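You operate a simulated robot arm through the tools that you are given. There is no shell and no other tool.

You are at the controls of a simulated robot arm. One attempt, no reset.

Task
Pack the teal and purple rings, close the case and wipe its lid.
Fine: each ring goes in the pocket marked with its colour; use the teal cloth and put it back. What is to be rubbed or washed off counts as gone when no trace of it is left.

Only the result counts: the job must be done as asked and must still hold three seconds after the hand-in. Knocking over, shifting, dropping, spilling or breaking anything else fails it. A push-on lid holds only when it is set on centred and level and pressed home; a screw cap is set on level and turned clockwise until tight. Flat cloth is picked up by pressing the open fingertips on it (5 to 10 N) and closing them slowly along it; thin cloth reads only 2 to 8 mm in the jaws.

Robot
A 7-joint arm with a fingered hand, fixed in place. Base frame: the origin is on the floor under the middle of its stand, x ahead of it, y to its left, z up; the work surface is at about z = 0.9. Readings come in m, degrees, newtons and seconds.
With the tool pointing down near the work surface it reaches from about 0.42 to 0.88 m from the base axis. Its first joint turns from -143.0 to 143.0 degrees. Payload 3 kg.
The TCP is the grasp point between the finger pads, 0.026 m short of the fingertips. In the tool frame z runs along the fingers and y along their closing line. The gripper opens to 0.148 m; its body begins 0.073 m behind the TCP. The gripper is a hand of 3 fingers: y runs from the thumb to the fingers, the wrist lies at [0, 0, -0.229] in the tool frame, and closing takes about 1.5 s.
Orientation is told as [roll, pitch, yaw] about the base's x, y, z axes, in that order, counted from this pose: with the fingers straight down and closing along the base's y, the tool's x points along the base's -x, its y along +y and its z along -z.

Tools
- The arm moves only by the tool move_arm. Its argument "plan" is a list of rows, each an object (a shift or turn left out is 0, a gripper value left out holds the last) with "slide": the shift along the tool's x, y, z in m, a list of three; "angular": the turn, a rotation vector about the tool's x, y, z in degrees, a list of three; "grip": the finger opening in m, from 0 to 0.148. In form: [{"slide": [tx, ty, tz], "angular": [rx, ry, rz], "grip": grip}, ...]. A call has 1 to 20 rows; each row is the pose to reach, as a shift and turn from the pose commanded when the call began, along the tool's axes at that moment. Rows are played at 5 a second. More than 0.05 m and 8.6 degrees between two rows, or a gripper value outside its range, and nothing of the call is played. Where a pose cannot be reached the arm comes as near as it can. A force on the tool above 40 N (or 10 N above the force at the start of the call, whichever is more), or a blocked arm, ends the call early, and 0.2 s more pass. Each finger travels about 0.153 m/s and halts on what it meets, pressing with about 29 N; the grip force reading is that of the motor and also rises with nothing between the fingers. The clock runs only during rows and for 0.2 s after the last one: add rows that repeat a pose to give the fingers time. It gives the time, the measured TCP pose, the force on the tool (base axes), the opening and the grip force at its end, in the units of the frame above (readings bear some noise), with the torque about the TCP (base axes, N m) and any sound that the robot's microphone picked up.
- Cameras (640 x 400 px; columns grow to the right, rows downward): "scene" is fixed at [0.4074, 0.6571, 1.5283]; the picture's right is [-0.36, -0.93, 0.00], its down [-0.59, 0.23, -0.78] and it looks along [0.72, -0.28, -0.63] (base axes); focal length 231 px, centre (320, 200). "wrist" rides on the gripper at [0.068, -0.039, -0.09] in the tool frame; the picture's right is [0.50, 0.87, 0.00], its down [-0.66, 0.38, -0.65] and it looks along [-0.57, 0.33, 0.76] (tool axes); focal length 222 px, centre (320, 200). There is no depth. A picture from a camera that has moved, and an enlarged one, comes with that camera's place and axes in the base frame and with its lens. The place of the scene camera against the robot may be out by one fixed shift of up to 0.018 m in any direction.
- camera(camera): a new picture of that camera. It takes no simulated time.
- move_column(by): slides the trunk up (or, below 0, down) by that many m; the arm rides with it, the base frame stays. It gives what a move gives, with no picture.
- hand_shape(shape): the hand has 3 fingers and takes this shape, open, in about a second: jaw (thumb against the fingers, like two jaws); tri (thumb and two fingers); tip (a fingertip pinch); poke (one finger out to press); point (the index stretched); flat (the hand flat); cup (the hand cupped); fist (a fist). The gripper value then closes the fingers along that shape, each until it touches; the sizes above hold for jaw. It gives what a move gives, with no picture.
- zoom(camera, box): a new picture of the part [left, top, right, bottom] of that camera's present view, enlarged. It takes no simulated time.
- sign_off(): hands the job in; it is judged then, once.

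Places have to be worked out from the pictures, the camera data and where the tool is seen. Open the gripper and draw the arm clear of the work before you hand the job in, unless the task says otherwise.

The tools are called after ">>>" as name(argument=value, ...) on one line, values as JSON. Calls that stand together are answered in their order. move_arm: Moves the arm, as the interface text tells. Its arguments: {"type":"object","properties":{"plan":{"type":"array"}},"required":["plan"]} The other tools are called the same way: move_column (by) moves the trunk up or down; hand_shape (shape) gives the hand a shape; camera (camera) takes a picture; zoom (camera, box) takes an enlarged picture of a part of a camera's view; sign_off () hands the job in.

At the start:

```text
clock: 0.0
eef_pos: [0.6837, 0.318, 1.334]
tool_rot: [0.0, -0.1, 0.0]
ft_force: [-0.9, -0.2, -0.6]
wrist_torque: [0.01, 0.01, -0.02]
width: 0.148
grip_force: 0.1
shape: jaw
trunk travel left (down, up): [-0.775, 0.115]
```

scene: 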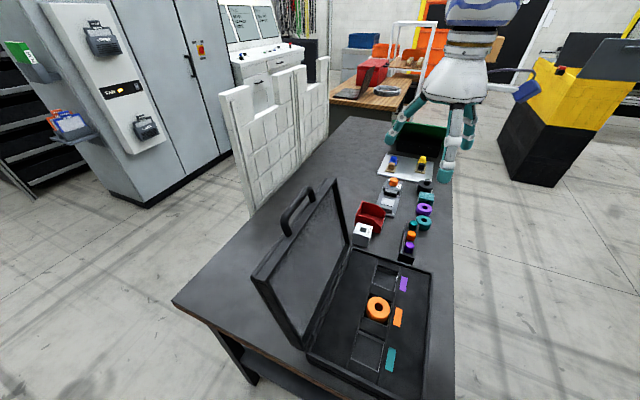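
wrist: 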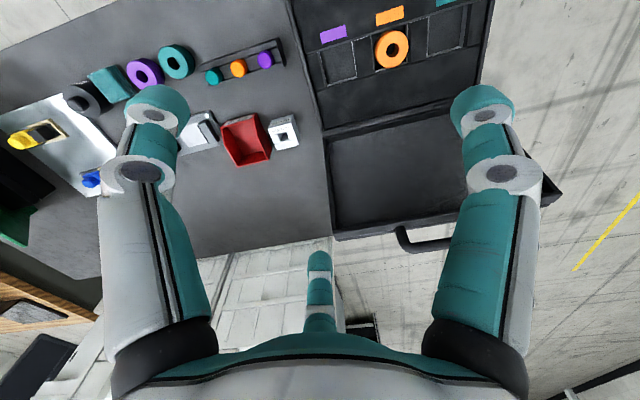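

I start by enlarging the views to identify the case, rings, cloth and anything on the lid.

>>> zoom(camera="scene", box=[340, 140, 460, 270])

>>> zoom(camera="scene", box=[240, 170, 460, 400])

>>> zoom(camera="wrist", box=[0, 0, 320, 200])

>>> zoom(camera="wrist", box=[280, 0, 600, 260])

```text
3.08 times, centred on (400, 205) of scene
camera zoom: at [0.4074, 0.6571, 1.5283], right [-0.36, -0.93, 0.0], down [-0.59, 0.23, -0.78], along [0.72, -0.28, -0.63], focal length 710 px, centre (74, 185)
```

zoom: 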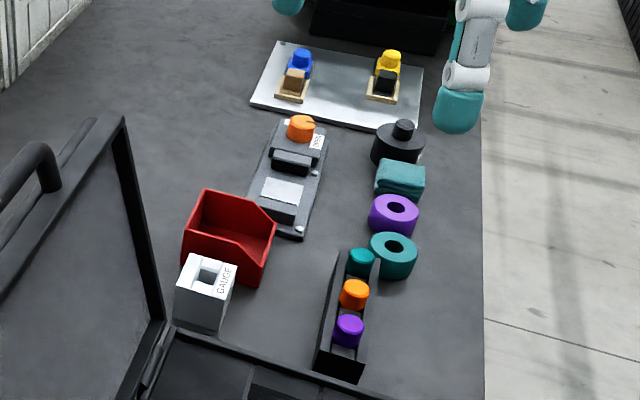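

```text
1.74 times, centred on (350, 285) of scene
camera zoom: at [0.4074, 0.6571, 1.5283], right [-0.36, -0.93, 0.0], down [-0.59, 0.23, -0.78], along [0.72, -0.28, -0.63], focal length 401 px, centre (268, 52)
```

zoom: 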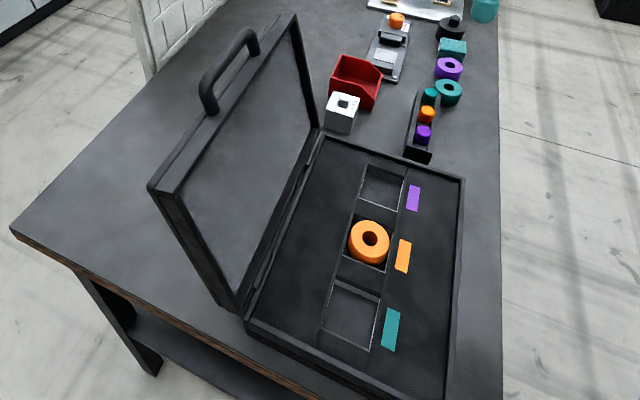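

```text
2.00 times, centred on (160, 100) of wrist
camera zoom: at [0.6157, 0.2798, 1.4239], right [-0.5, 0.87, 0.0], down [0.66, 0.38, 0.65], along [0.57, 0.33, -0.76], focal length 444 px, centre (640, 400)
```

zoom: 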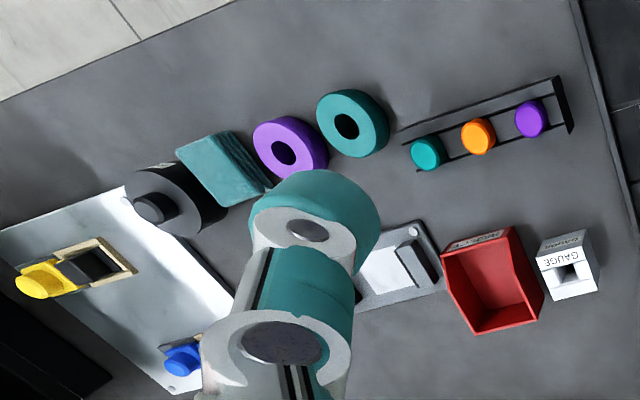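

```text
1.54 times, centred on (440, 130) of wrist
camera zoom: at [0.6157, 0.2798, 1.4239], right [-0.5, 0.87, 0.0], down [0.66, 0.38, 0.65], along [0.57, 0.33, -0.76], focal length 342 px, centre (135, 308)
```

zoom: 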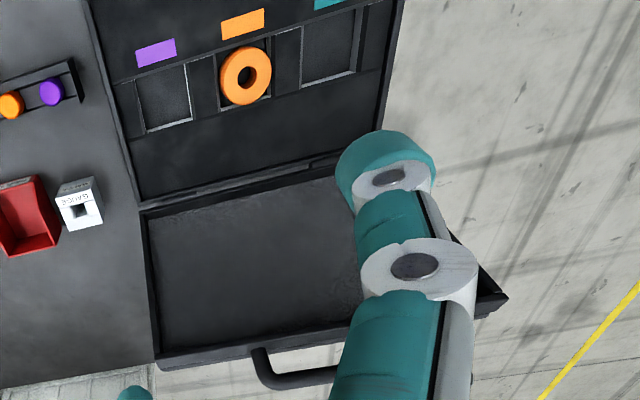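

The table runs diagonally (edge direction about (0.7,-0.7)), the case is around (0.60,0.43), and the rings, cloth and stamps run off toward (0.83..0.94, 0.07..-0.04). I'll turn the tool to yaw -45 and move toward the rings for a closer look.

>>> move_arm(plan=[{"slide": [0, -0.03, 0], "angular": [0, 0, 8]}, {"slide": [0, -0.06, 0], "angular": [0, 0, 16]}, {"slide": [0, -0.09, 0.02], "angular": [0, 0, 24]}, {"slide": [-0.02, -0.13, 0.05], "angular": [0, 0, 32]}, {"slide": [-0.04, -0.17, 0.08], "angular": [0, 0, 40]}, {"slide": [-0.06, -0.21, 0.11], "angular": [0, 0, 45]}, {"slide": [-0.06, -0.22, 0.14], "angular": [0, 0, 45]}])

>>> camera(camera="wrist")

>>> camera(camera="scene")

```text
refused: row 4 steps farther than a row can; nothing moved
```

```text
taken
camera wrist: at [0.6157, 0.2798, 1.4239], right [-0.5, 0.87, 0.0], down [0.66, 0.38, 0.65], along [0.57, 0.33, -0.76], focal length 222 px, centre (320, 200)
```

wrist: 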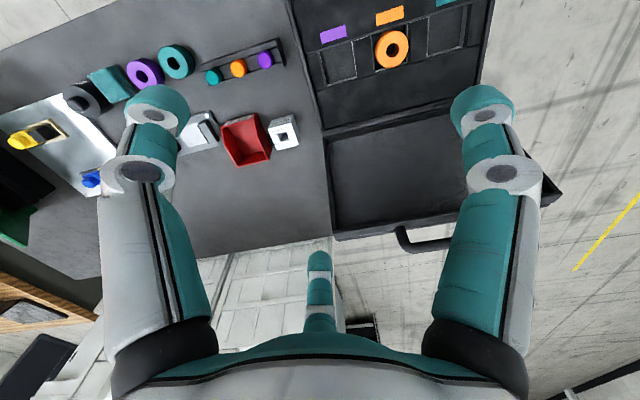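

```text
taken
```

scene: 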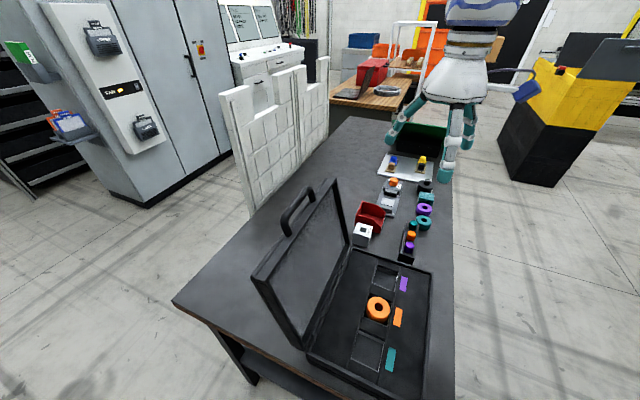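

The call was refused because row 4 was too long a step. I'll repeat it with smaller steps.

>>> move_arm(plan=[{"slide": [0, -0.03, 0.01], "angular": [0, 0, 8]}, {"slide": [-0.01, -0.06, 0.03], "angular": [0, 0, 16]}, {"slide": [-0.02, -0.09, 0.05], "angular": [0, 0, 24]}, {"slide": [-0.03, -0.12, 0.07], "angular": [0, 0, 32]}, {"slide": [-0.04, -0.15, 0.09], "angular": [0, 0, 40]}, {"slide": [-0.05, -0.18, 0.11], "angular": [0, 0, 45]}, {"slide": [-0.06, -0.21, 0.14], "angular": [0, 0, 45]}, {"slide": [-0.06, -0.22, 0.17], "angular": [0, 0, 45]}])

>>> camera(camera="wrist")

>>> camera(camera="scene")

```text
clock: 2.0
eef_pos: [0.8289, 0.0784, 1.2497]
tool_rot: [5.5, -11.5, -45.0]
ft_force: [0.5, 0.0, -0.4]
wrist_torque: [0.05, 0.03, 0.01]
width: 0.1479
grip_force: 0.0
shape: jaw
out of reach, approached as far as the arm can: row 4, 5, 6, 7, 8
trunk travel left (down, up): [-0.775, 0.115]
stopped in row 8: the arm was blocked; the commanded pose is now the measured one
```

```text
taken
camera wrist: at [0.7354, 0.1053, 1.3187], right [0.25, 0.97, -0.02], down [0.58, -0.14, 0.8], along [0.78, -0.22, -0.59], focal length 222 px, centre (320, 200)
```

wrist: 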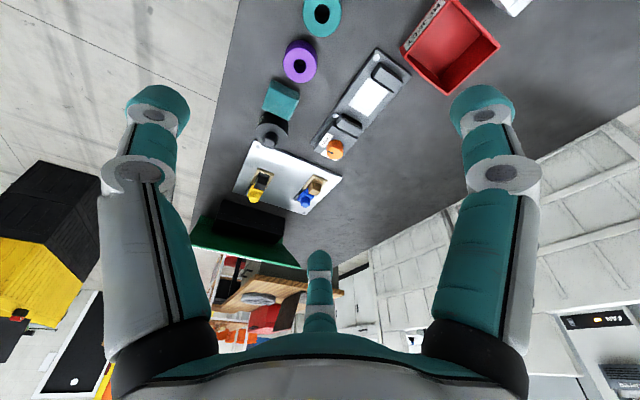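

```text
taken
```

scene: 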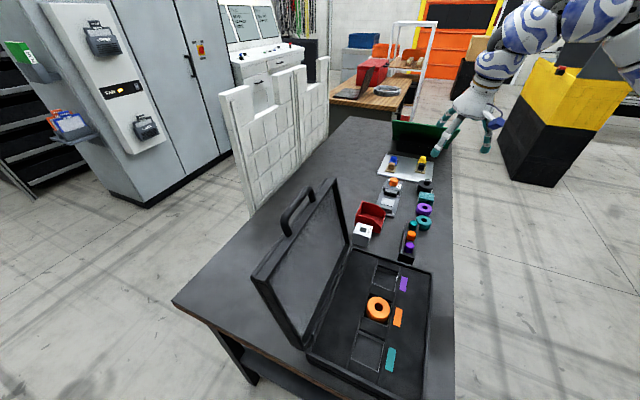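

The arm got stuck in a tilted pose. I'll look at the arm's configuration in the scene view before choosing the trunk height.

>>> zoom(camera="scene", box=[400, 0, 640, 170])

>>> zoom(camera="wrist", box=[200, 0, 440, 240])

```text
2.35 times, centred on (520, 85) of scene
camera zoom: at [0.4074, 0.6571, 1.5283], right [-0.36, -0.93, 0.0], down [-0.59, 0.23, -0.78], along [0.72, -0.28, -0.63], focal length 543 px, centre (-151, 471)
```

zoom: 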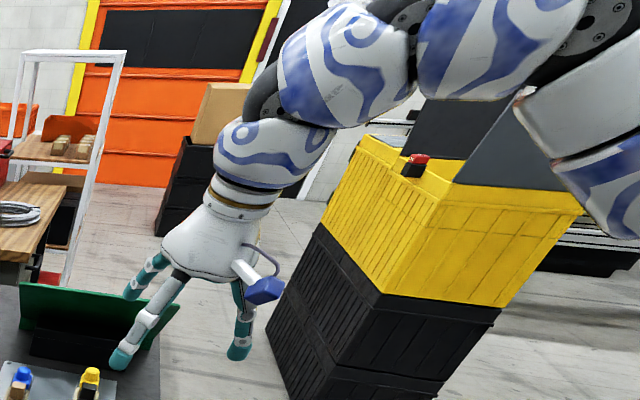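

```text
1.67 times, centred on (320, 120) of wrist
camera zoom: at [0.7354, 0.1053, 1.3187], right [0.25, 0.97, -0.02], down [0.58, -0.14, 0.8], along [0.78, -0.22, -0.59], focal length 370 px, centre (320, 333)
```

zoom: 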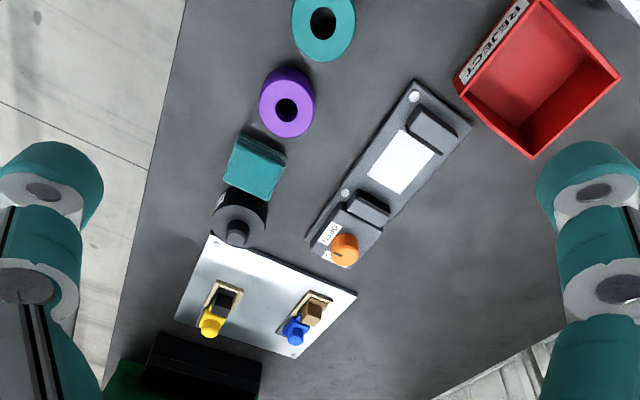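

The elbow is up and the forearm roughly level, so lowering the trunk should bring the hand down without folding the arm. I'll lower it 0.15 m.

>>> move_column(by=-0.15)

```text
clock: 3.8
eef_pos: [0.826, 0.0817, 1.0995]
tool_rot: [5.5, -11.7, -44.9]
ft_force: [0.7, -1.1, 0.2]
wrist_torque: [0.04, -0.03, 0.01]
width: 0.1481
grip_force: 0.2
shape: jaw
trunk travel left (down, up): [-0.625, 0.265]
```

Now I straighten the tool to point straight down at yaw -45 (turn of about 5.5, 11.7 deg about tool x, y).

>>> move_arm(plan=[{"angular": [1.8, 3.9, 0.2]}, {"angular": [3.6, 7.8, 0.4]}, {"angular": [5.5, 11.7, 0.56]}, {"angular": [5.5, 11.7, 0.56]}])

>>> camera(camera="wrist")

```text
clock: 4.8
eef_pos: [0.8258, 0.0822, 1.0994]
tool_rot: [-0.1, 0.0, -45.0]
ft_force: [0.3, 0.1, 0.0]
wrist_torque: [0.0, -0.02, -0.01]
width: 0.148
grip_force: 0.2
shape: jaw
trunk travel left (down, up): [-0.625, 0.265]
```

```text
taken
camera wrist: at [0.7501, 0.1031, 1.1893], right [0.26, 0.97, 0.0], down [0.73, -0.2, 0.65], along [0.63, -0.17, -0.76], focal length 222 px, centre (320, 200)
```

wrist: 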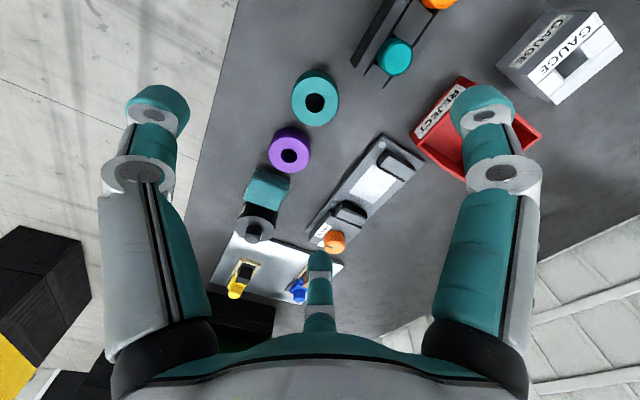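

The tool is now straight down over the teal ring. I enlarge the wrist view to measure rings, cloth and neighbours.

>>> zoom(camera="wrist", box=[200, 40, 400, 165])

>>> zoom(camera="wrist", box=[200, 130, 360, 230])

```text
3.20 times, centred on (300, 102) of wrist
camera zoom: at [0.7501, 0.1031, 1.1893], right [0.26, 0.97, 0.0], down [0.73, -0.2, 0.65], along [0.63, -0.17, -0.76], focal length 711 px, centre (384, 512)
```

zoom: 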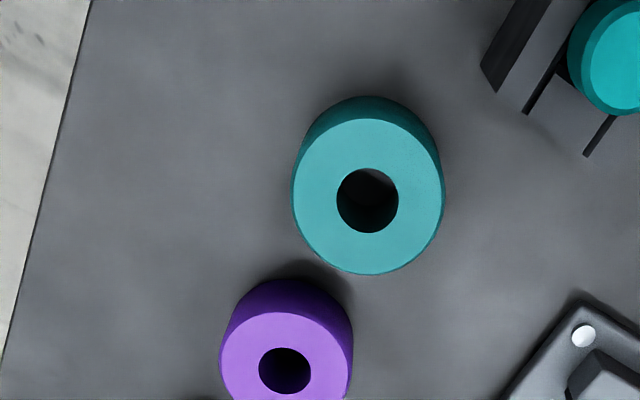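

```text
4.00 times, centred on (280, 180) of wrist
camera zoom: at [0.7501, 0.1031, 1.1893], right [0.26, 0.97, 0.0], down [0.73, -0.2, 0.65], along [0.63, -0.17, -0.76], focal length 888 px, centre (480, 280)
```

zoom: 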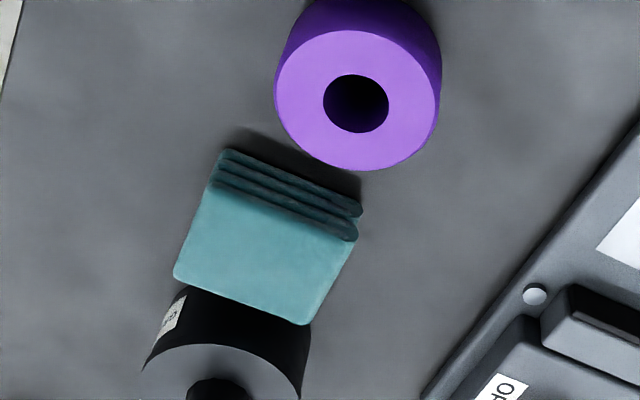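

The teal ring centre is near (0.827, 0.077), the purple one near (0.882, 0.026), each about 53 mm wide and 33 mm tall; the folded cloth is near (0.943,-0.037). Before grasping I check how the fingers actually close in this shape.

>>> move_arm(plan=[{"grip": 0.055}, {"grip": 0.055}, {"grip": 0.055}, {"grip": 0.055}])

>>> camera(camera="wrist")

>>> zoom(camera="scene", box=[360, 60, 560, 240])

```text
clock: 5.8
eef_pos: [0.8266, 0.0831, 1.1004]
tool_rot: [-0.1, 0.0, -45.0]
ft_force: [-0.6, 1.0, 0.1]
wrist_torque: [-0.01, 0.01, -0.04]
width: 0.0553
grip_force: 0.1
shape: jaw
trunk travel left (down, up): [-0.625, 0.265]
```

```text
taken
camera wrist: at [0.7503, 0.103, 1.1894], right [0.26, 0.97, 0.0], down [0.73, -0.2, 0.65], along [0.63, -0.17, -0.76], focal length 222 px, centre (320, 200)
```

wrist: 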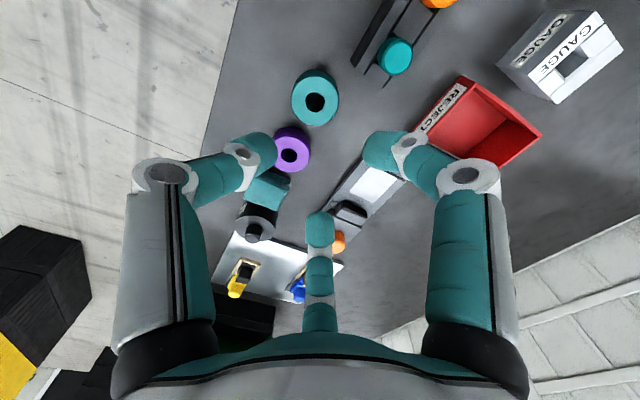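

```text
2.22 times, centred on (460, 150) of scene
camera zoom: at [0.4074, 0.6571, 1.5283], right [-0.36, -0.93, 0.0], down [-0.59, 0.23, -0.78], along [0.72, -0.28, -0.63], focal length 513 px, centre (9, 311)
```

zoom: 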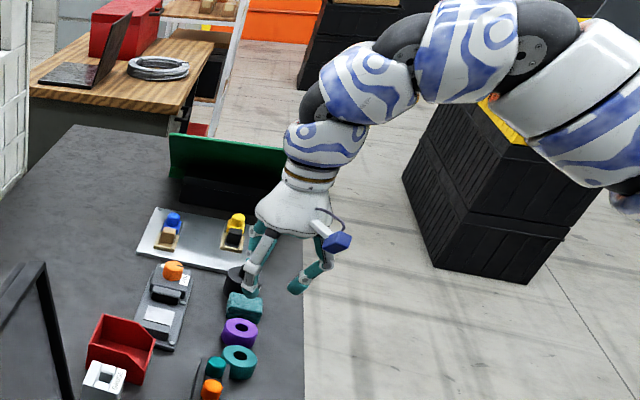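

The "jaw" closes as a symmetric three-finger chuck (digits 120° apart, tips about 23 mm thick), which suits the rings. I'll turn to yaw -15, so the digits avoid the neighbouring ring and rack, and go down to z≈1.0 over the teal ring.

>>> move_arm(plan=[{"slide": [-0.004, -0.0025, 0.02], "angular": [0, 0, -7.5], "grip": 0.1}, {"slide": [-0.004, -0.0025, 0.04], "angular": [0, 0, -15], "grip": 0.1}, {"slide": [-0.004, -0.0025, 0.06], "angular": [0, 0, -22.5], "grip": 0.1}, {"slide": [-0.004, -0.0025, 0.08], "angular": [0, 0, -30], "grip": 0.1}, {"slide": [-0.004, -0.0025, 0.1], "angular": [0, 0, -30], "grip": 0.1}, {"slide": [-0.004, -0.0025, 0.1], "angular": [0, 0, -30], "grip": 0.1}])

>>> camera(camera="wrist")

>>> camera(camera="scene")

```text
clock: 7.2
eef_pos: [0.8239, 0.078, 0.9979]
tool_rot: [-0.2, 0.0, -15.0]
ft_force: [0.4, -1.2, 0.8]
wrist_torque: [0.01, 0.02, 0.03]
width: 0.0998
grip_force: 0.1
shape: jaw
trunk travel left (down, up): [-0.625, 0.265]
```

```text
taken
camera wrist: at [0.7494, 0.0582, 1.0882], right [-0.26, 0.97, 0.0], down [0.73, 0.2, 0.65], along [0.63, 0.17, -0.76], focal length 222 px, centre (320, 200)
```

wrist: 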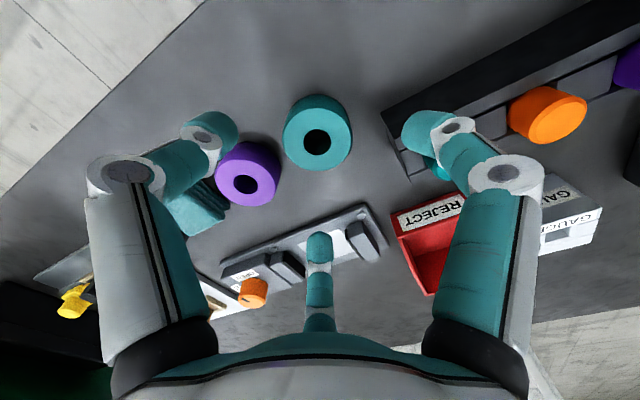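

```text
taken
```

scene: 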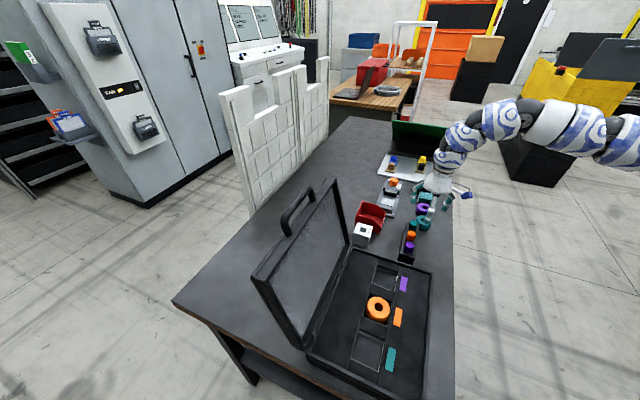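

Checking alignment of the teal ring relative to the hand axis with an enlarged view.

>>> zoom(camera="wrist", box=[180, 70, 420, 220])

>>> zoom(camera="scene", box=[370, 130, 480, 270])

```text
2.67 times, centred on (300, 145) of wrist
camera zoom: at [0.7494, 0.0582, 1.0882], right [-0.26, 0.97, 0.0], down [0.73, 0.2, 0.65], along [0.63, 0.17, -0.76], focal length 592 px, centre (373, 347)
```

zoom: 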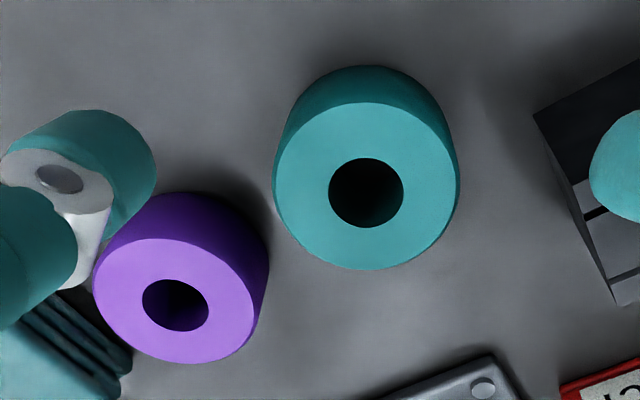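

```text
2.86 times, centred on (425, 200) of scene
camera zoom: at [0.4074, 0.6571, 1.5283], right [-0.36, -0.93, 0.0], down [-0.59, 0.23, -0.78], along [0.72, -0.28, -0.63], focal length 659 px, centre (20, 200)
```

zoom: 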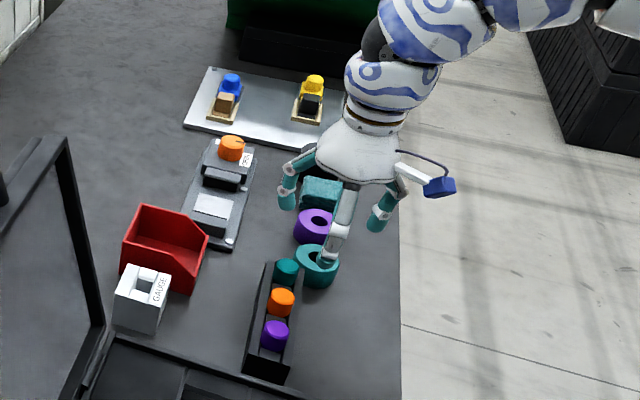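

Ring centre works out to (0.8247, 0.0766), top at z≈0.933. I lower to TCP z≈0.942 so the fingertips hold the upper part of the ring, then close.

>>> move_arm(plan=[{"slide": [0, -0.0018, 0.02]}, {"slide": [0, -0.0018, 0.04]}, {"slide": [0, -0.0018, 0.055]}, {"slide": [0, -0.0018, 0.055], "grip": 0.07}, {"slide": [0, -0.0018, 0.055], "grip": 0.055}, {"slide": [0, -0.0018, 0.055], "grip": 0.045}, {"slide": [0, -0.0018, 0.055], "grip": 0.045}, {"slide": [0, -0.0018, 0.055], "grip": 0.045}])

>>> camera(camera="wrist")

```text
clock: 8.9
eef_pos: [0.8258, 0.0744, 0.9436]
tool_rot: [-0.1, 0.0, -15.0]
ft_force: [-0.2, -0.3, -2.5]
wrist_torque: [-0.02, 0.01, 0.02]
width: 0.0469
grip_force: 28.8
shape: jaw
trunk travel left (down, up): [-0.625, 0.265]
```

```text
taken
camera wrist: at [0.7501, 0.0554, 1.0339], right [-0.26, 0.97, 0.0], down [0.73, 0.2, 0.65], along [0.63, 0.17, -0.76], focal length 222 px, centre (320, 200)
```

wrist: 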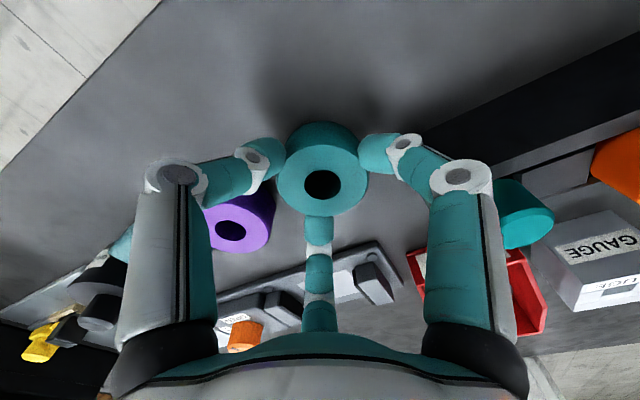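

The fingers closed on the ring (28.8 N). I lift straight up and check that it comes along.

>>> move_arm(plan=[{"slide": [0, 0, -0.015]}, {"slide": [0, 0, -0.04]}, {"slide": [0, 0, -0.08]}, {"slide": [0, 0, -0.12]}, {"slide": [0, 0, -0.15]}])

>>> camera(camera="wrist")

>>> camera(camera="scene")

```text
clock: 10.2
eef_pos: [0.8257, 0.0751, 1.0945]
tool_rot: [-0.1, 0.0, -15.0]
ft_force: [0.8, 0.7, -1.6]
wrist_torque: [0.03, 0.0, -0.02]
width: 0.0467
grip_force: 28.9
shape: jaw
trunk travel left (down, up): [-0.625, 0.265]
```

```text
taken
camera wrist: at [0.7505, 0.0551, 1.185], right [-0.26, 0.97, 0.0], down [0.73, 0.2, 0.65], along [0.63, 0.17, -0.76], focal length 222 px, centre (320, 200)
```

wrist: 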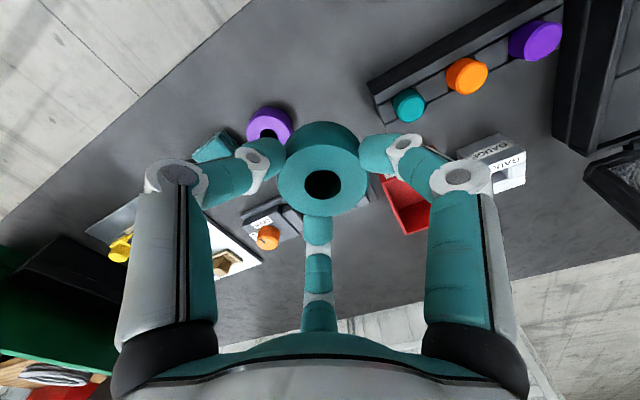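

```text
taken
```

scene: 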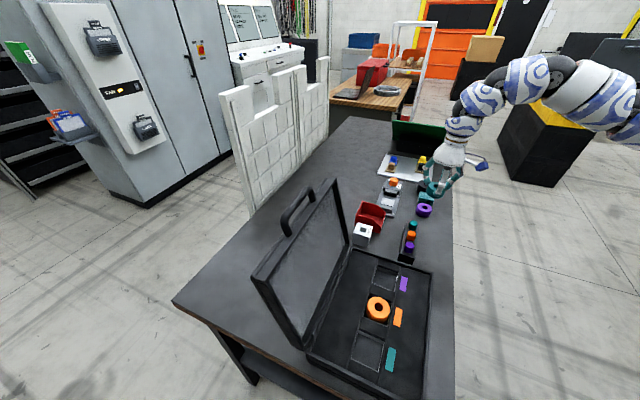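

The ring is held level. I'll carry it over to above the case (about n=0.77, e=0.07 → (0.594,0.495), z 1.16) at yaw +15, where the camera strip lines up with the pockets.

>>> move_arm(plan=[{"slide": [0.0277, 0.0288, -0.012], "angular": [0, 0, -2.5]}, {"slide": [0.0555, 0.0576, -0.024], "angular": [0, 0, -5]}, {"slide": [0.0832, 0.0864, -0.036], "angular": [0, 0, -7.5]}, {"slide": [0.1109, 0.1152, -0.048], "angular": [0, 0, -10]}, {"slide": [0.1387, 0.144, -0.06], "angular": [0, 0, -12.5]}, {"slide": [0.1664, 0.1729, -0.066], "angular": [0, 0, -15]}, {"slide": [0.1941, 0.2017, -0.066], "angular": [0, 0, -17.5]}, {"slide": [0.2219, 0.2305, -0.066], "angular": [0, 0, -20]}, {"slide": [0.2496, 0.2593, -0.066], "angular": [0, 0, -22.5]}, {"slide": [0.2773, 0.2881, -0.066], "angular": [0, 0, -25]}, {"slide": [0.3051, 0.3169, -0.066], "angular": [0, 0, -27.5]}, {"slide": [0.3328, 0.3457, -0.066], "angular": [0, 0, -30]}, {"slide": [0.3328, 0.3457, -0.066], "angular": [0, 0, -30]}])

>>> camera(camera="wrist")

>>> camera(camera="scene")

```text
clock: 12.9
eef_pos: [0.5942, 0.4972, 1.1623]
tool_rot: [-0.1, 0.0, 15.2]
ft_force: [0.0, -0.6, -1.2]
wrist_torque: [0.01, -0.02, -0.01]
width: 0.0462
grip_force: 29.1
shape: jaw
trunk travel left (down, up): [-0.625, 0.265]
```

```text
taken
camera wrist: at [0.5388, 0.4435, 1.2508], right [-0.71, 0.71, 0.0], down [0.53, 0.54, 0.65], along [0.46, 0.46, -0.76], focal length 222 px, centre (320, 200)
```

wrist: 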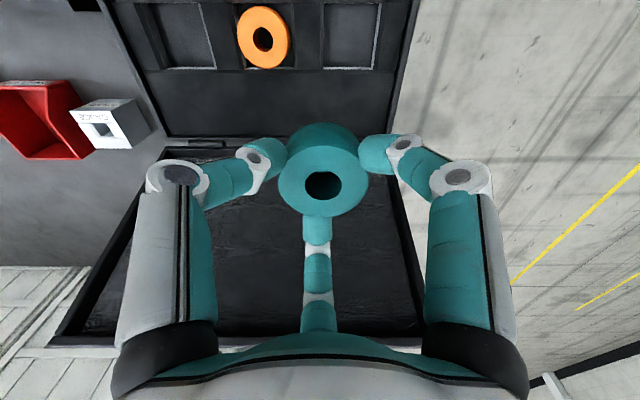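

```text
taken
```

scene: 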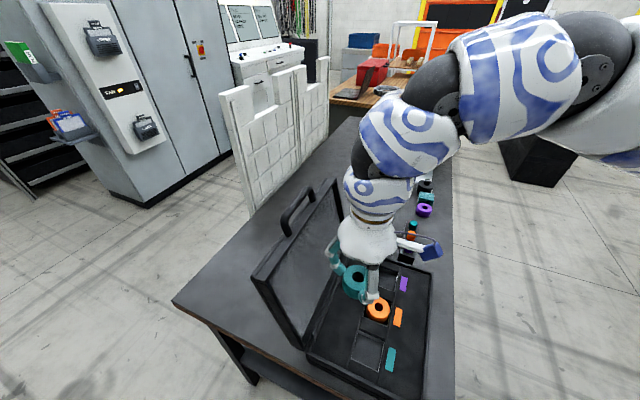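

The case is in view beneath the camera, with the pockets at the top. I enlarge it for measurement.

>>> zoom(camera="wrist", box=[100, 0, 420, 160])

>>> zoom(camera="wrist", box=[300, 0, 420, 75])

>>> zoom(camera="scene", box=[300, 230, 450, 400])

```text
2.00 times, centred on (260, 80) of wrist
camera zoom: at [0.5388, 0.4435, 1.2508], right [-0.71, 0.71, 0.0], down [0.53, 0.54, 0.65], along [0.46, 0.46, -0.76], focal length 444 px, centre (440, 440)
```

zoom: 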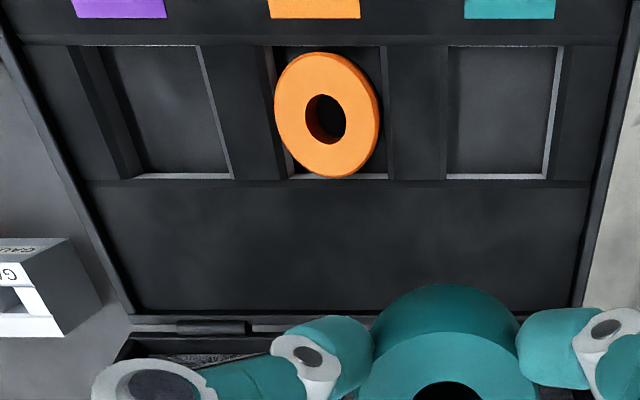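

```text
5.33 times, centred on (360, 38) of wrist
camera zoom: at [0.5388, 0.4435, 1.2508], right [-0.71, 0.71, 0.0], down [0.53, 0.54, 0.65], along [0.46, 0.46, -0.76], focal length 1185 px, centre (107, 1067)
```

zoom: 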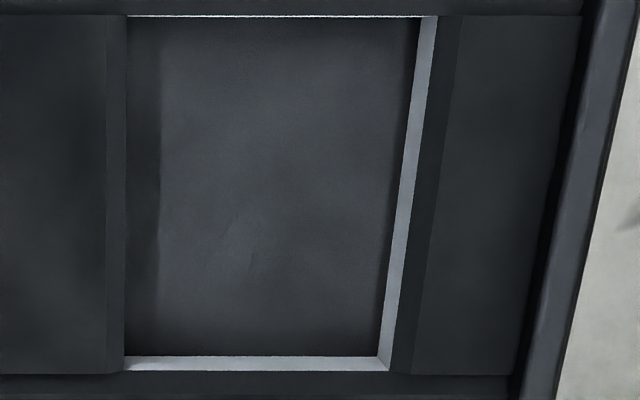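

```text
2.35 times, centred on (375, 315) of scene
camera zoom: at [0.4074, 0.6571, 1.5283], right [-0.36, -0.93, 0.0], down [-0.59, 0.23, -0.78], along [0.72, -0.28, -0.63], focal length 543 px, centre (191, -71)
```

zoom: 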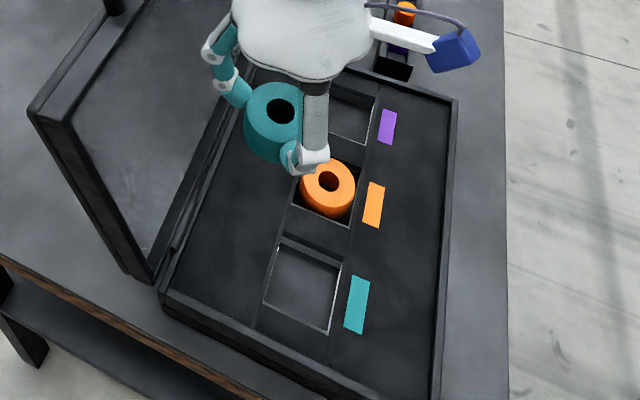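

From this view the teal pocket is ~65 mm square and ~17 mm deep, centred at n≈0.7226, e≈0.031 (≈(0.533,0.489)). I move over it and descend to a hover at z≈1.0.

>>> move_arm(plan=[{"slide": [0.0206, 0.0021, 0.0]}, {"slide": [0.0412, 0.0042, 0.02]}, {"slide": [0.0618, 0.0063, 0.05]}, {"slide": [0.0618, 0.0063, 0.09]}, {"slide": [0.0618, 0.0063, 0.13]}, {"slide": [0.0618, 0.0063, 0.16]}, {"slide": [0.0618, 0.0063, 0.16]}])

>>> camera(camera="wrist")

>>> zoom(camera="scene", box=[280, 230, 450, 400])

```text
clock: 14.6
eef_pos: [0.5345, 0.4838, 1.0028]
tool_rot: [-0.1, 0.0, 15.0]
ft_force: [0.3, -0.3, -2.0]
wrist_torque: [-0.02, 0.02, -0.02]
width: 0.0462
grip_force: 29.2
shape: jaw
trunk travel left (down, up): [-0.625, 0.265]
```

```text
taken
camera wrist: at [0.4791, 0.4298, 1.0918], right [-0.71, 0.71, 0.0], down [0.54, 0.54, 0.65], along [0.46, 0.46, -0.76], focal length 222 px, centre (320, 200)
```

wrist: 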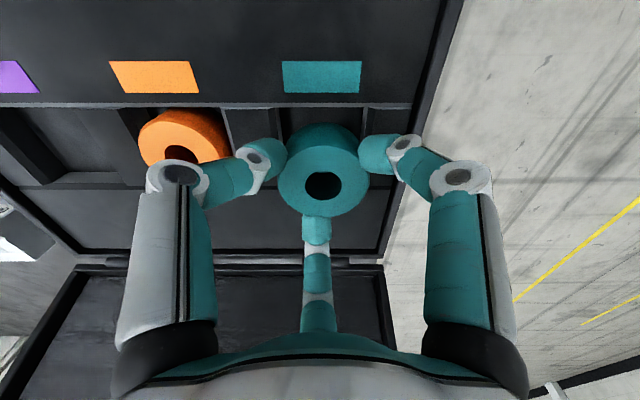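

```text
2.35 times, centred on (365, 315) of scene
camera zoom: at [0.4074, 0.6571, 1.5283], right [-0.36, -0.93, 0.0], down [-0.59, 0.23, -0.78], along [0.72, -0.28, -0.63], focal length 543 px, centre (214, -71)
```

zoom: 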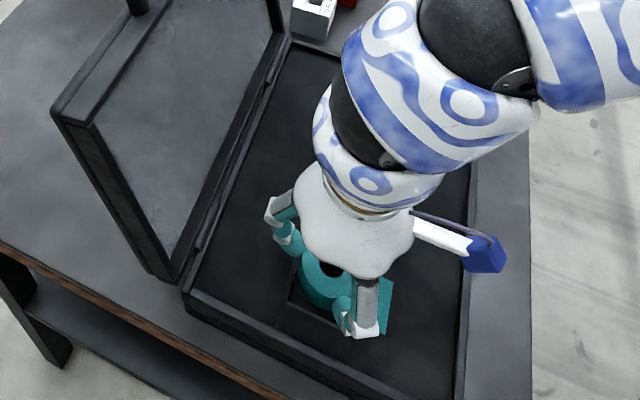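

Verifying the pocket edges around the ring before lowering.

>>> zoom(camera="wrist", box=[220, 50, 420, 220])

```text
2.35 times, centred on (320, 135) of wrist
camera zoom: at [0.4791, 0.4298, 1.0918], right [-0.71, 0.71, 0.0], down [0.54, 0.54, 0.65], along [0.46, 0.46, -0.76], focal length 523 px, centre (320, 353)
```

zoom: 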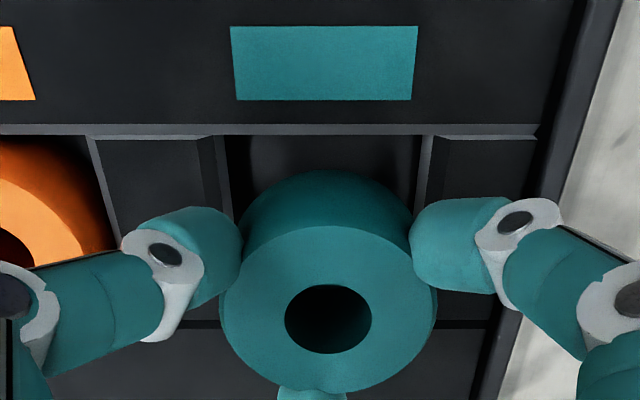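

Comparing the two views shows the insert rim is actually higher, at z≈0.955, with ~58 mm pockets; the ring bottom is now just above it and centred within 1–2 mm. I descend gently in small steps and watch the force.

>>> move_arm(plan=[{"slide": [0, 0, 0.003]}, {"slide": [0, 0, 0.006]}, {"slide": [0, 0, 0.009]}, {"slide": [0, 0, 0.009]}])

>>> zoom(camera="wrist", box=[220, 50, 420, 220])

```text
clock: 15.6
eef_pos: [0.5331, 0.4851, 0.9928]
tool_rot: [-0.1, 0.0, 15.0]
ft_force: [0.8, 0.6, -1.5]
wrist_torque: [0.02, -0.03, -0.01]
width: 0.0462
grip_force: 28.4
shape: jaw
trunk travel left (down, up): [-0.625, 0.265]
```

```text
2.35 times, centred on (320, 135) of wrist
camera zoom: at [0.4783, 0.4312, 1.0823], right [-0.71, 0.71, 0.0], down [0.54, 0.54, 0.65], along [0.46, 0.46, -0.76], focal length 523 px, centre (320, 353)
```

zoom: 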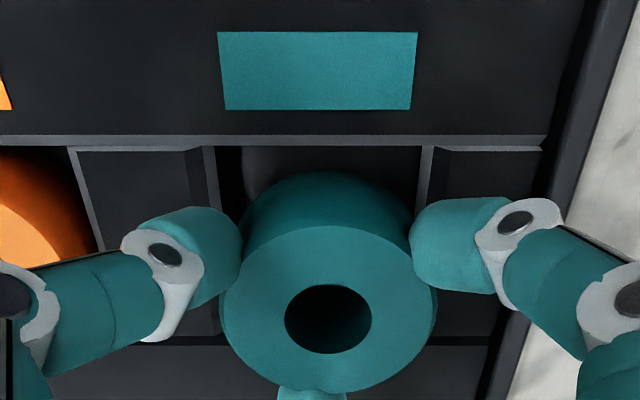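

No contact yet; the ring is about 1.5–2 mm too far toward -e, so I nudge it and continue down slowly.

>>> move_arm(plan=[{"slide": [0.0001, -0.0018, 0]}, {"slide": [0.0001, -0.0018, 0.002]}, {"slide": [0.0001, -0.0018, 0.004]}, {"slide": [0.0001, -0.0018, 0.006]}, {"slide": [0.0001, -0.0018, 0.006]}])

>>> zoom(camera="wrist", box=[220, 50, 420, 220])

```text
clock: 16.8
eef_pos: [0.5329, 0.4842, 0.9846]
tool_rot: [-0.1, 0.1, 15.0]
ft_force: [0.1, 0.3, -1.1]
wrist_torque: [-0.01, 0.02, 0.03]
width: 0.046
grip_force: 29.0
shape: jaw
trunk travel left (down, up): [-0.625, 0.265]
```

```text
2.35 times, centred on (320, 135) of wrist
camera zoom: at [0.4782, 0.4295, 1.0752], right [-0.71, 0.71, 0.0], down [0.54, 0.54, 0.65], along [0.46, 0.46, -0.76], focal length 523 px, centre (320, 353)
```

zoom: 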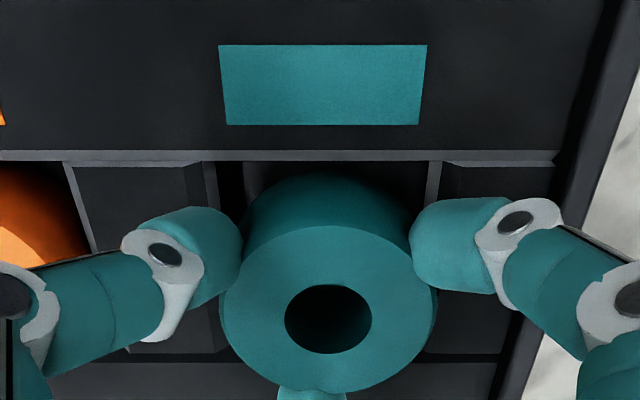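

Still no contact force and well centred; ring bottom should be just above the pocket floor. I feel for the floor with 1.5 mm steps.

>>> move_arm(plan=[{"slide": [0, 0, 0.0015]}, {"slide": [0, 0, 0.003]}, {"slide": [0, 0, 0.003]}])

```text
clock: 17.6
eef_pos: [0.5337, 0.4836, 0.9831]
tool_rot: [-0.2, 0.0, 15.0]
ft_force: [-0.8, 0.1, -1.0]
wrist_torque: [-0.02, 0.01, 0.01]
width: 0.0462
grip_force: 29.1
shape: jaw
trunk travel left (down, up): [-0.625, 0.265]
```

>>> move_arm(plan=[{"slide": [0, 0, 0.0015]}, {"slide": [0, 0, 0.003]}, {"slide": [0, 0, 0.003]}])

>>> zoom(camera="wrist", box=[220, 50, 420, 220])

```text
clock: 18.4
eef_pos: [0.5338, 0.4835, 0.9794]
tool_rot: [-0.1, 0.0, 14.9]
ft_force: [-0.4, -0.2, -2.5]
wrist_torque: [0.01, -0.02, -0.06]
width: 0.0459
grip_force: 29.1
shape: jaw
trunk travel left (down, up): [-0.625, 0.265]
```

```text
2.35 times, centred on (320, 135) of wrist
camera zoom: at [0.4777, 0.4299, 1.0693], right [-0.71, 0.71, 0.0], down [0.54, 0.54, 0.65], along [0.46, 0.46, -0.76], focal length 523 px, centre (320, 353)
```

zoom: 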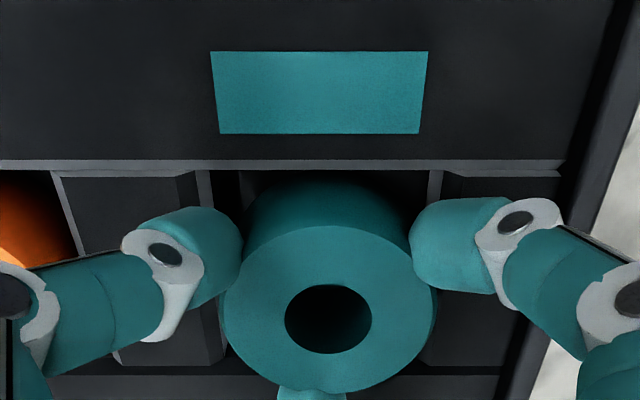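

Ring bottom ~0.936, no contact yet; continuing to feel downward.

>>> move_arm(plan=[{"slide": [0, 0, 0.0015]}, {"slide": [0, 0, 0.003]}, {"slide": [0, 0, 0.0045]}, {"slide": [0, 0, 0.0045]}])

>>> zoom(camera="wrist", box=[220, 50, 420, 220])

>>> zoom(camera="scene", box=[310, 280, 450, 400])

```text
clock: 19.4
eef_pos: [0.5333, 0.484, 0.9749]
tool_rot: [-0.1, -0.1, 15.0]
ft_force: [-0.6, 0.1, -1.4]
wrist_torque: [0.01, -0.02, 0.0]
width: 0.046
grip_force: 29.0
shape: jaw
trunk travel left (down, up): [-0.625, 0.265]
```

```text
2.35 times, centred on (320, 135) of wrist
camera zoom: at [0.4777, 0.4298, 1.0646], right [-0.71, 0.71, 0.0], down [0.54, 0.54, 0.65], along [0.46, 0.46, -0.76], focal length 523 px, centre (320, 353)
```

zoom: 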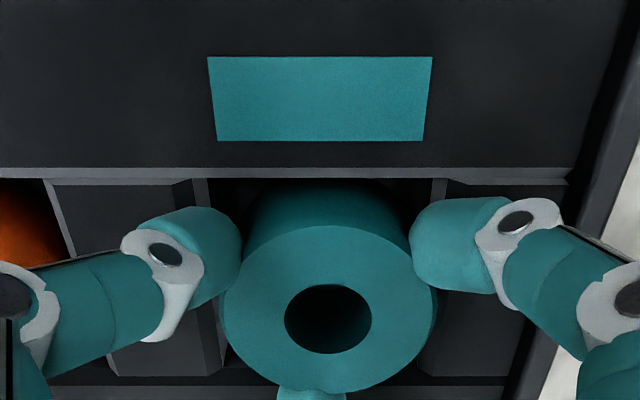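

```text
3.33 times, centred on (380, 340) of scene
camera zoom: at [0.4074, 0.6571, 1.5283], right [-0.36, -0.93, 0.0], down [-0.59, 0.23, -0.78], along [0.72, -0.28, -0.63], focal length 769 px, centre (120, -267)
```

zoom: 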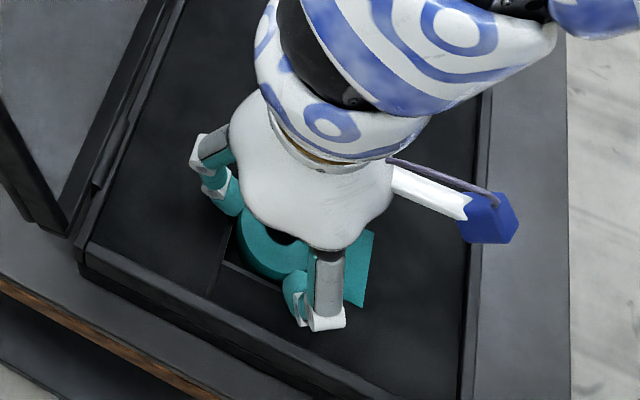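

The ring's base is now below the near wall's top edge, and there is still no contact. I keep stepping down gently.

>>> move_arm(plan=[{"slide": [0, 0, 0.0015]}, {"slide": [0, 0, 0.003]}, {"slide": [0, 0, 0.003]}])

```text
clock: 20.1
eef_pos: [0.5335, 0.4838, 0.9737]
tool_rot: [0.0, -0.1, 15.0]
ft_force: [1.2, 0.3, 18.0]
wrist_torque: [0.24, -0.21, 0.0]
width: 0.0466
grip_force: 29.0
shape: jaw
trunk travel left (down, up): [-0.625, 0.265]
```

Contact at 18 N: the ring is on the pocket floor (possibly a finger touching the far wall too). I back off 1.5 mm and open the fingers a little, then rise.

>>> move_arm(plan=[{"slide": [0, 0, -0.002]}, {"slide": [0, 0, -0.002], "grip": 0.055}, {"slide": [0, 0, -0.002], "grip": 0.065}, {"slide": [0, 0, -0.002], "grip": 0.075}, {"slide": [0, 0, -0.002], "grip": 0.075}])

>>> camera(camera="wrist")

```text
clock: 21.4
eef_pos: [0.5328, 0.4833, 0.9747]
tool_rot: [0.0, 0.0, 15.1]
ft_force: [-3.0, -0.6, 12.9]
wrist_torque: [0.01, 0.07, -0.05]
width: 0.0608
grip_force: 0.0
shape: jaw
trunk travel left (down, up): [-0.625, 0.265]
```

```text
taken
camera wrist: at [0.477, 0.4297, 1.0644], right [-0.71, 0.71, 0.0], down [0.53, 0.54, 0.65], along [0.46, 0.46, -0.76], focal length 222 px, centre (320, 200)
```

wrist: 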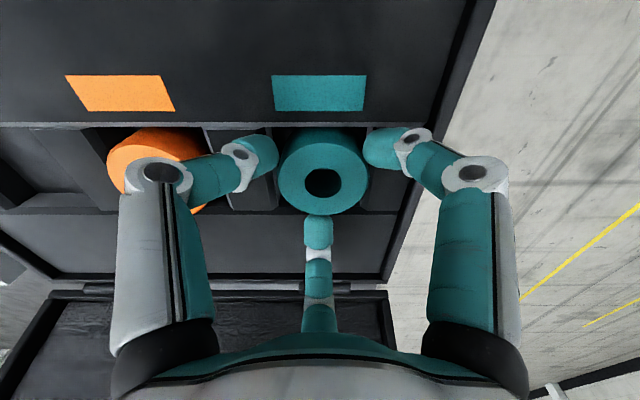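

The ring is released (grip 0 N), but fingertips still press on the dividers with ~13 N. I rise straight up.

>>> move_arm(plan=[{"slide": [0, 0, -0.005]}, {"slide": [0, 0, -0.015]}, {"slide": [0, 0, -0.03]}, {"slide": [0, 0, -0.06], "grip": 0.1}, {"slide": [0, 0, -0.1]}, {"slide": [0, 0, -0.14]}, {"slide": [0, 0, -0.14]}])

>>> camera(camera="wrist")

>>> zoom(camera="scene", box=[280, 230, 450, 400])

```text
clock: 22.9
eef_pos: [0.5331, 0.4839, 1.1132]
tool_rot: [-0.1, 0.1, 15.0]
ft_force: [0.4, -0.6, -0.6]
wrist_torque: [0.0, 0.01, 0.01]
width: 0.0998
grip_force: 0.0
shape: jaw
trunk travel left (down, up): [-0.625, 0.265]
```

```text
taken
camera wrist: at [0.4787, 0.4295, 1.2029], right [-0.71, 0.71, 0.0], down [0.54, 0.54, 0.65], along [0.46, 0.46, -0.76], focal length 222 px, centre (320, 200)
```

wrist: 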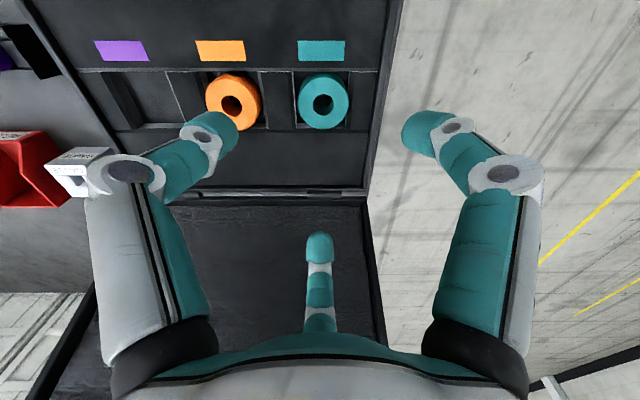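

```text
2.35 times, centred on (365, 315) of scene
camera zoom: at [0.4074, 0.6571, 1.5283], right [-0.36, -0.93, 0.0], down [-0.59, 0.23, -0.78], along [0.72, -0.28, -0.63], focal length 543 px, centre (214, -71)
```

zoom: 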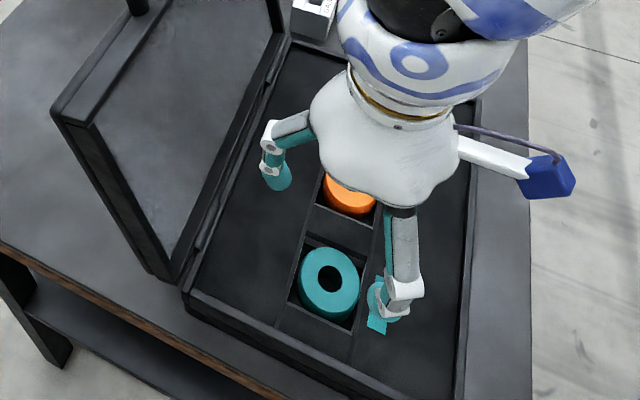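

The teal ring sits in its pocket. I enlarge to verify it lies as flat as the orange one and to measure the purple pocket.

>>> zoom(camera="wrist", box=[60, 20, 380, 200])

>>> zoom(camera="wrist", box=[190, 30, 370, 140])

```text
2.00 times, centred on (220, 110) of wrist
camera zoom: at [0.4787, 0.4295, 1.2029], right [-0.71, 0.71, 0.0], down [0.54, 0.54, 0.65], along [0.46, 0.46, -0.76], focal length 444 px, centre (520, 380)
```

zoom: 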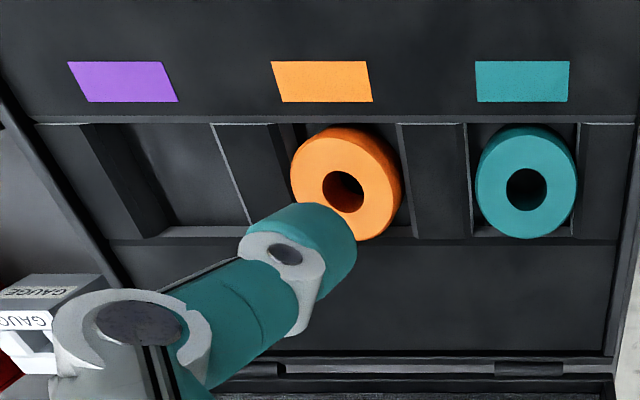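

```text
3.56 times, centred on (280, 85) of wrist
camera zoom: at [0.4787, 0.4295, 1.2029], right [-0.71, 0.71, 0.0], down [0.54, 0.54, 0.65], along [0.46, 0.46, -0.76], focal length 790 px, centre (462, 609)
```

zoom: 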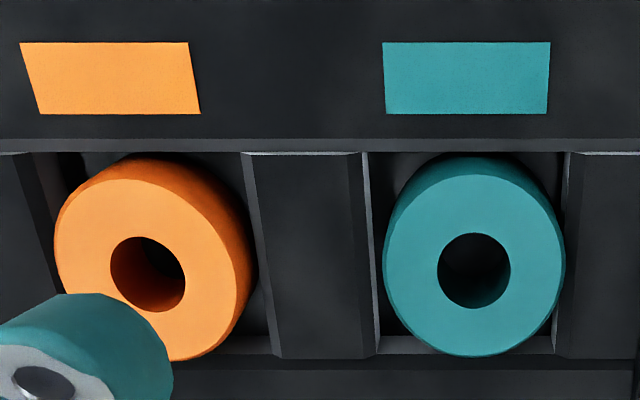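

Teal is seated like the orange one; the purple pocket centre is near n≈0.720, e≈0.218. Now I go back for the purple ring, turning to yaw -15 again.

>>> move_arm(plan=[{"slide": [-0.0143, -0.038, 0], "angular": [0, 0, 2.3]}, {"slide": [-0.0285, -0.076, 0], "angular": [0, 0, 4.6]}, {"slide": [-0.0428, -0.114, 0], "angular": [0, 0, 6.9]}, {"slide": [-0.0571, -0.152, 0], "angular": [0, 0, 9.2]}, {"slide": [-0.0713, -0.19, 0], "angular": [0, 0, 11.5]}, {"slide": [-0.0856, -0.228, 0], "angular": [0, 0, 13.8]}, {"slide": [-0.0999, -0.266, 0], "angular": [0, 0, 16.1]}, {"slide": [-0.1142, -0.304, 0], "angular": [0, 0, 18.4]}, {"slide": [-0.1284, -0.342, 0], "angular": [0, 0, 20.7]}, {"slide": [-0.1427, -0.38, 0], "angular": [0, 0, 23]}, {"slide": [-0.157, -0.418, 0], "angular": [0, 0, 25.3]}, {"slide": [-0.1712, -0.456, 0.01], "angular": [0, 0, 27.6]}, {"slide": [-0.1855, -0.494, 0.02], "angular": [0, 0, 30]}, {"slide": [-0.1855, -0.494, 0.05], "angular": [0, 0, 30]}, {"slide": [-0.1855, -0.494, 0.05], "angular": [0, 0, 30]}])

>>> camera(camera="wrist")

>>> zoom(camera="wrist", box=[180, 60, 420, 210])

```text
clock: 26.1
eef_pos: [0.8403, 0.0562, 1.0646]
tool_rot: [-0.1, 0.1, -14.9]
ft_force: [-0.9, -0.5, -0.4]
wrist_torque: [0.01, 0.01, -0.02]
width: 0.0998
grip_force: 0.1
shape: jaw
trunk travel left (down, up): [-0.625, 0.265]
```

```text
taken
camera wrist: at [0.7646, 0.0363, 1.1546], right [-0.26, 0.97, 0.0], down [0.73, 0.2, 0.65], along [0.63, 0.17, -0.76], focal length 222 px, centre (320, 200)
```

wrist: 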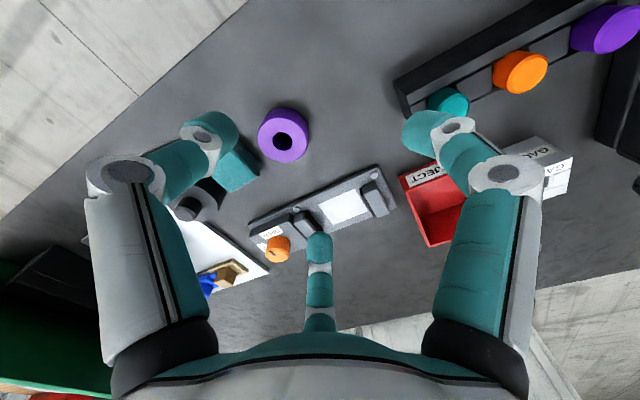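

```text
2.67 times, centred on (300, 135) of wrist
camera zoom: at [0.7646, 0.0363, 1.1546], right [-0.26, 0.97, 0.0], down [0.73, 0.2, 0.65], along [0.63, 0.17, -0.76], focal length 592 px, centre (373, 373)
```

zoom: 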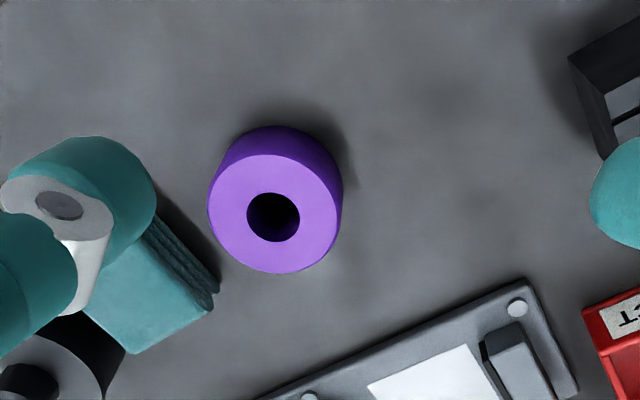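

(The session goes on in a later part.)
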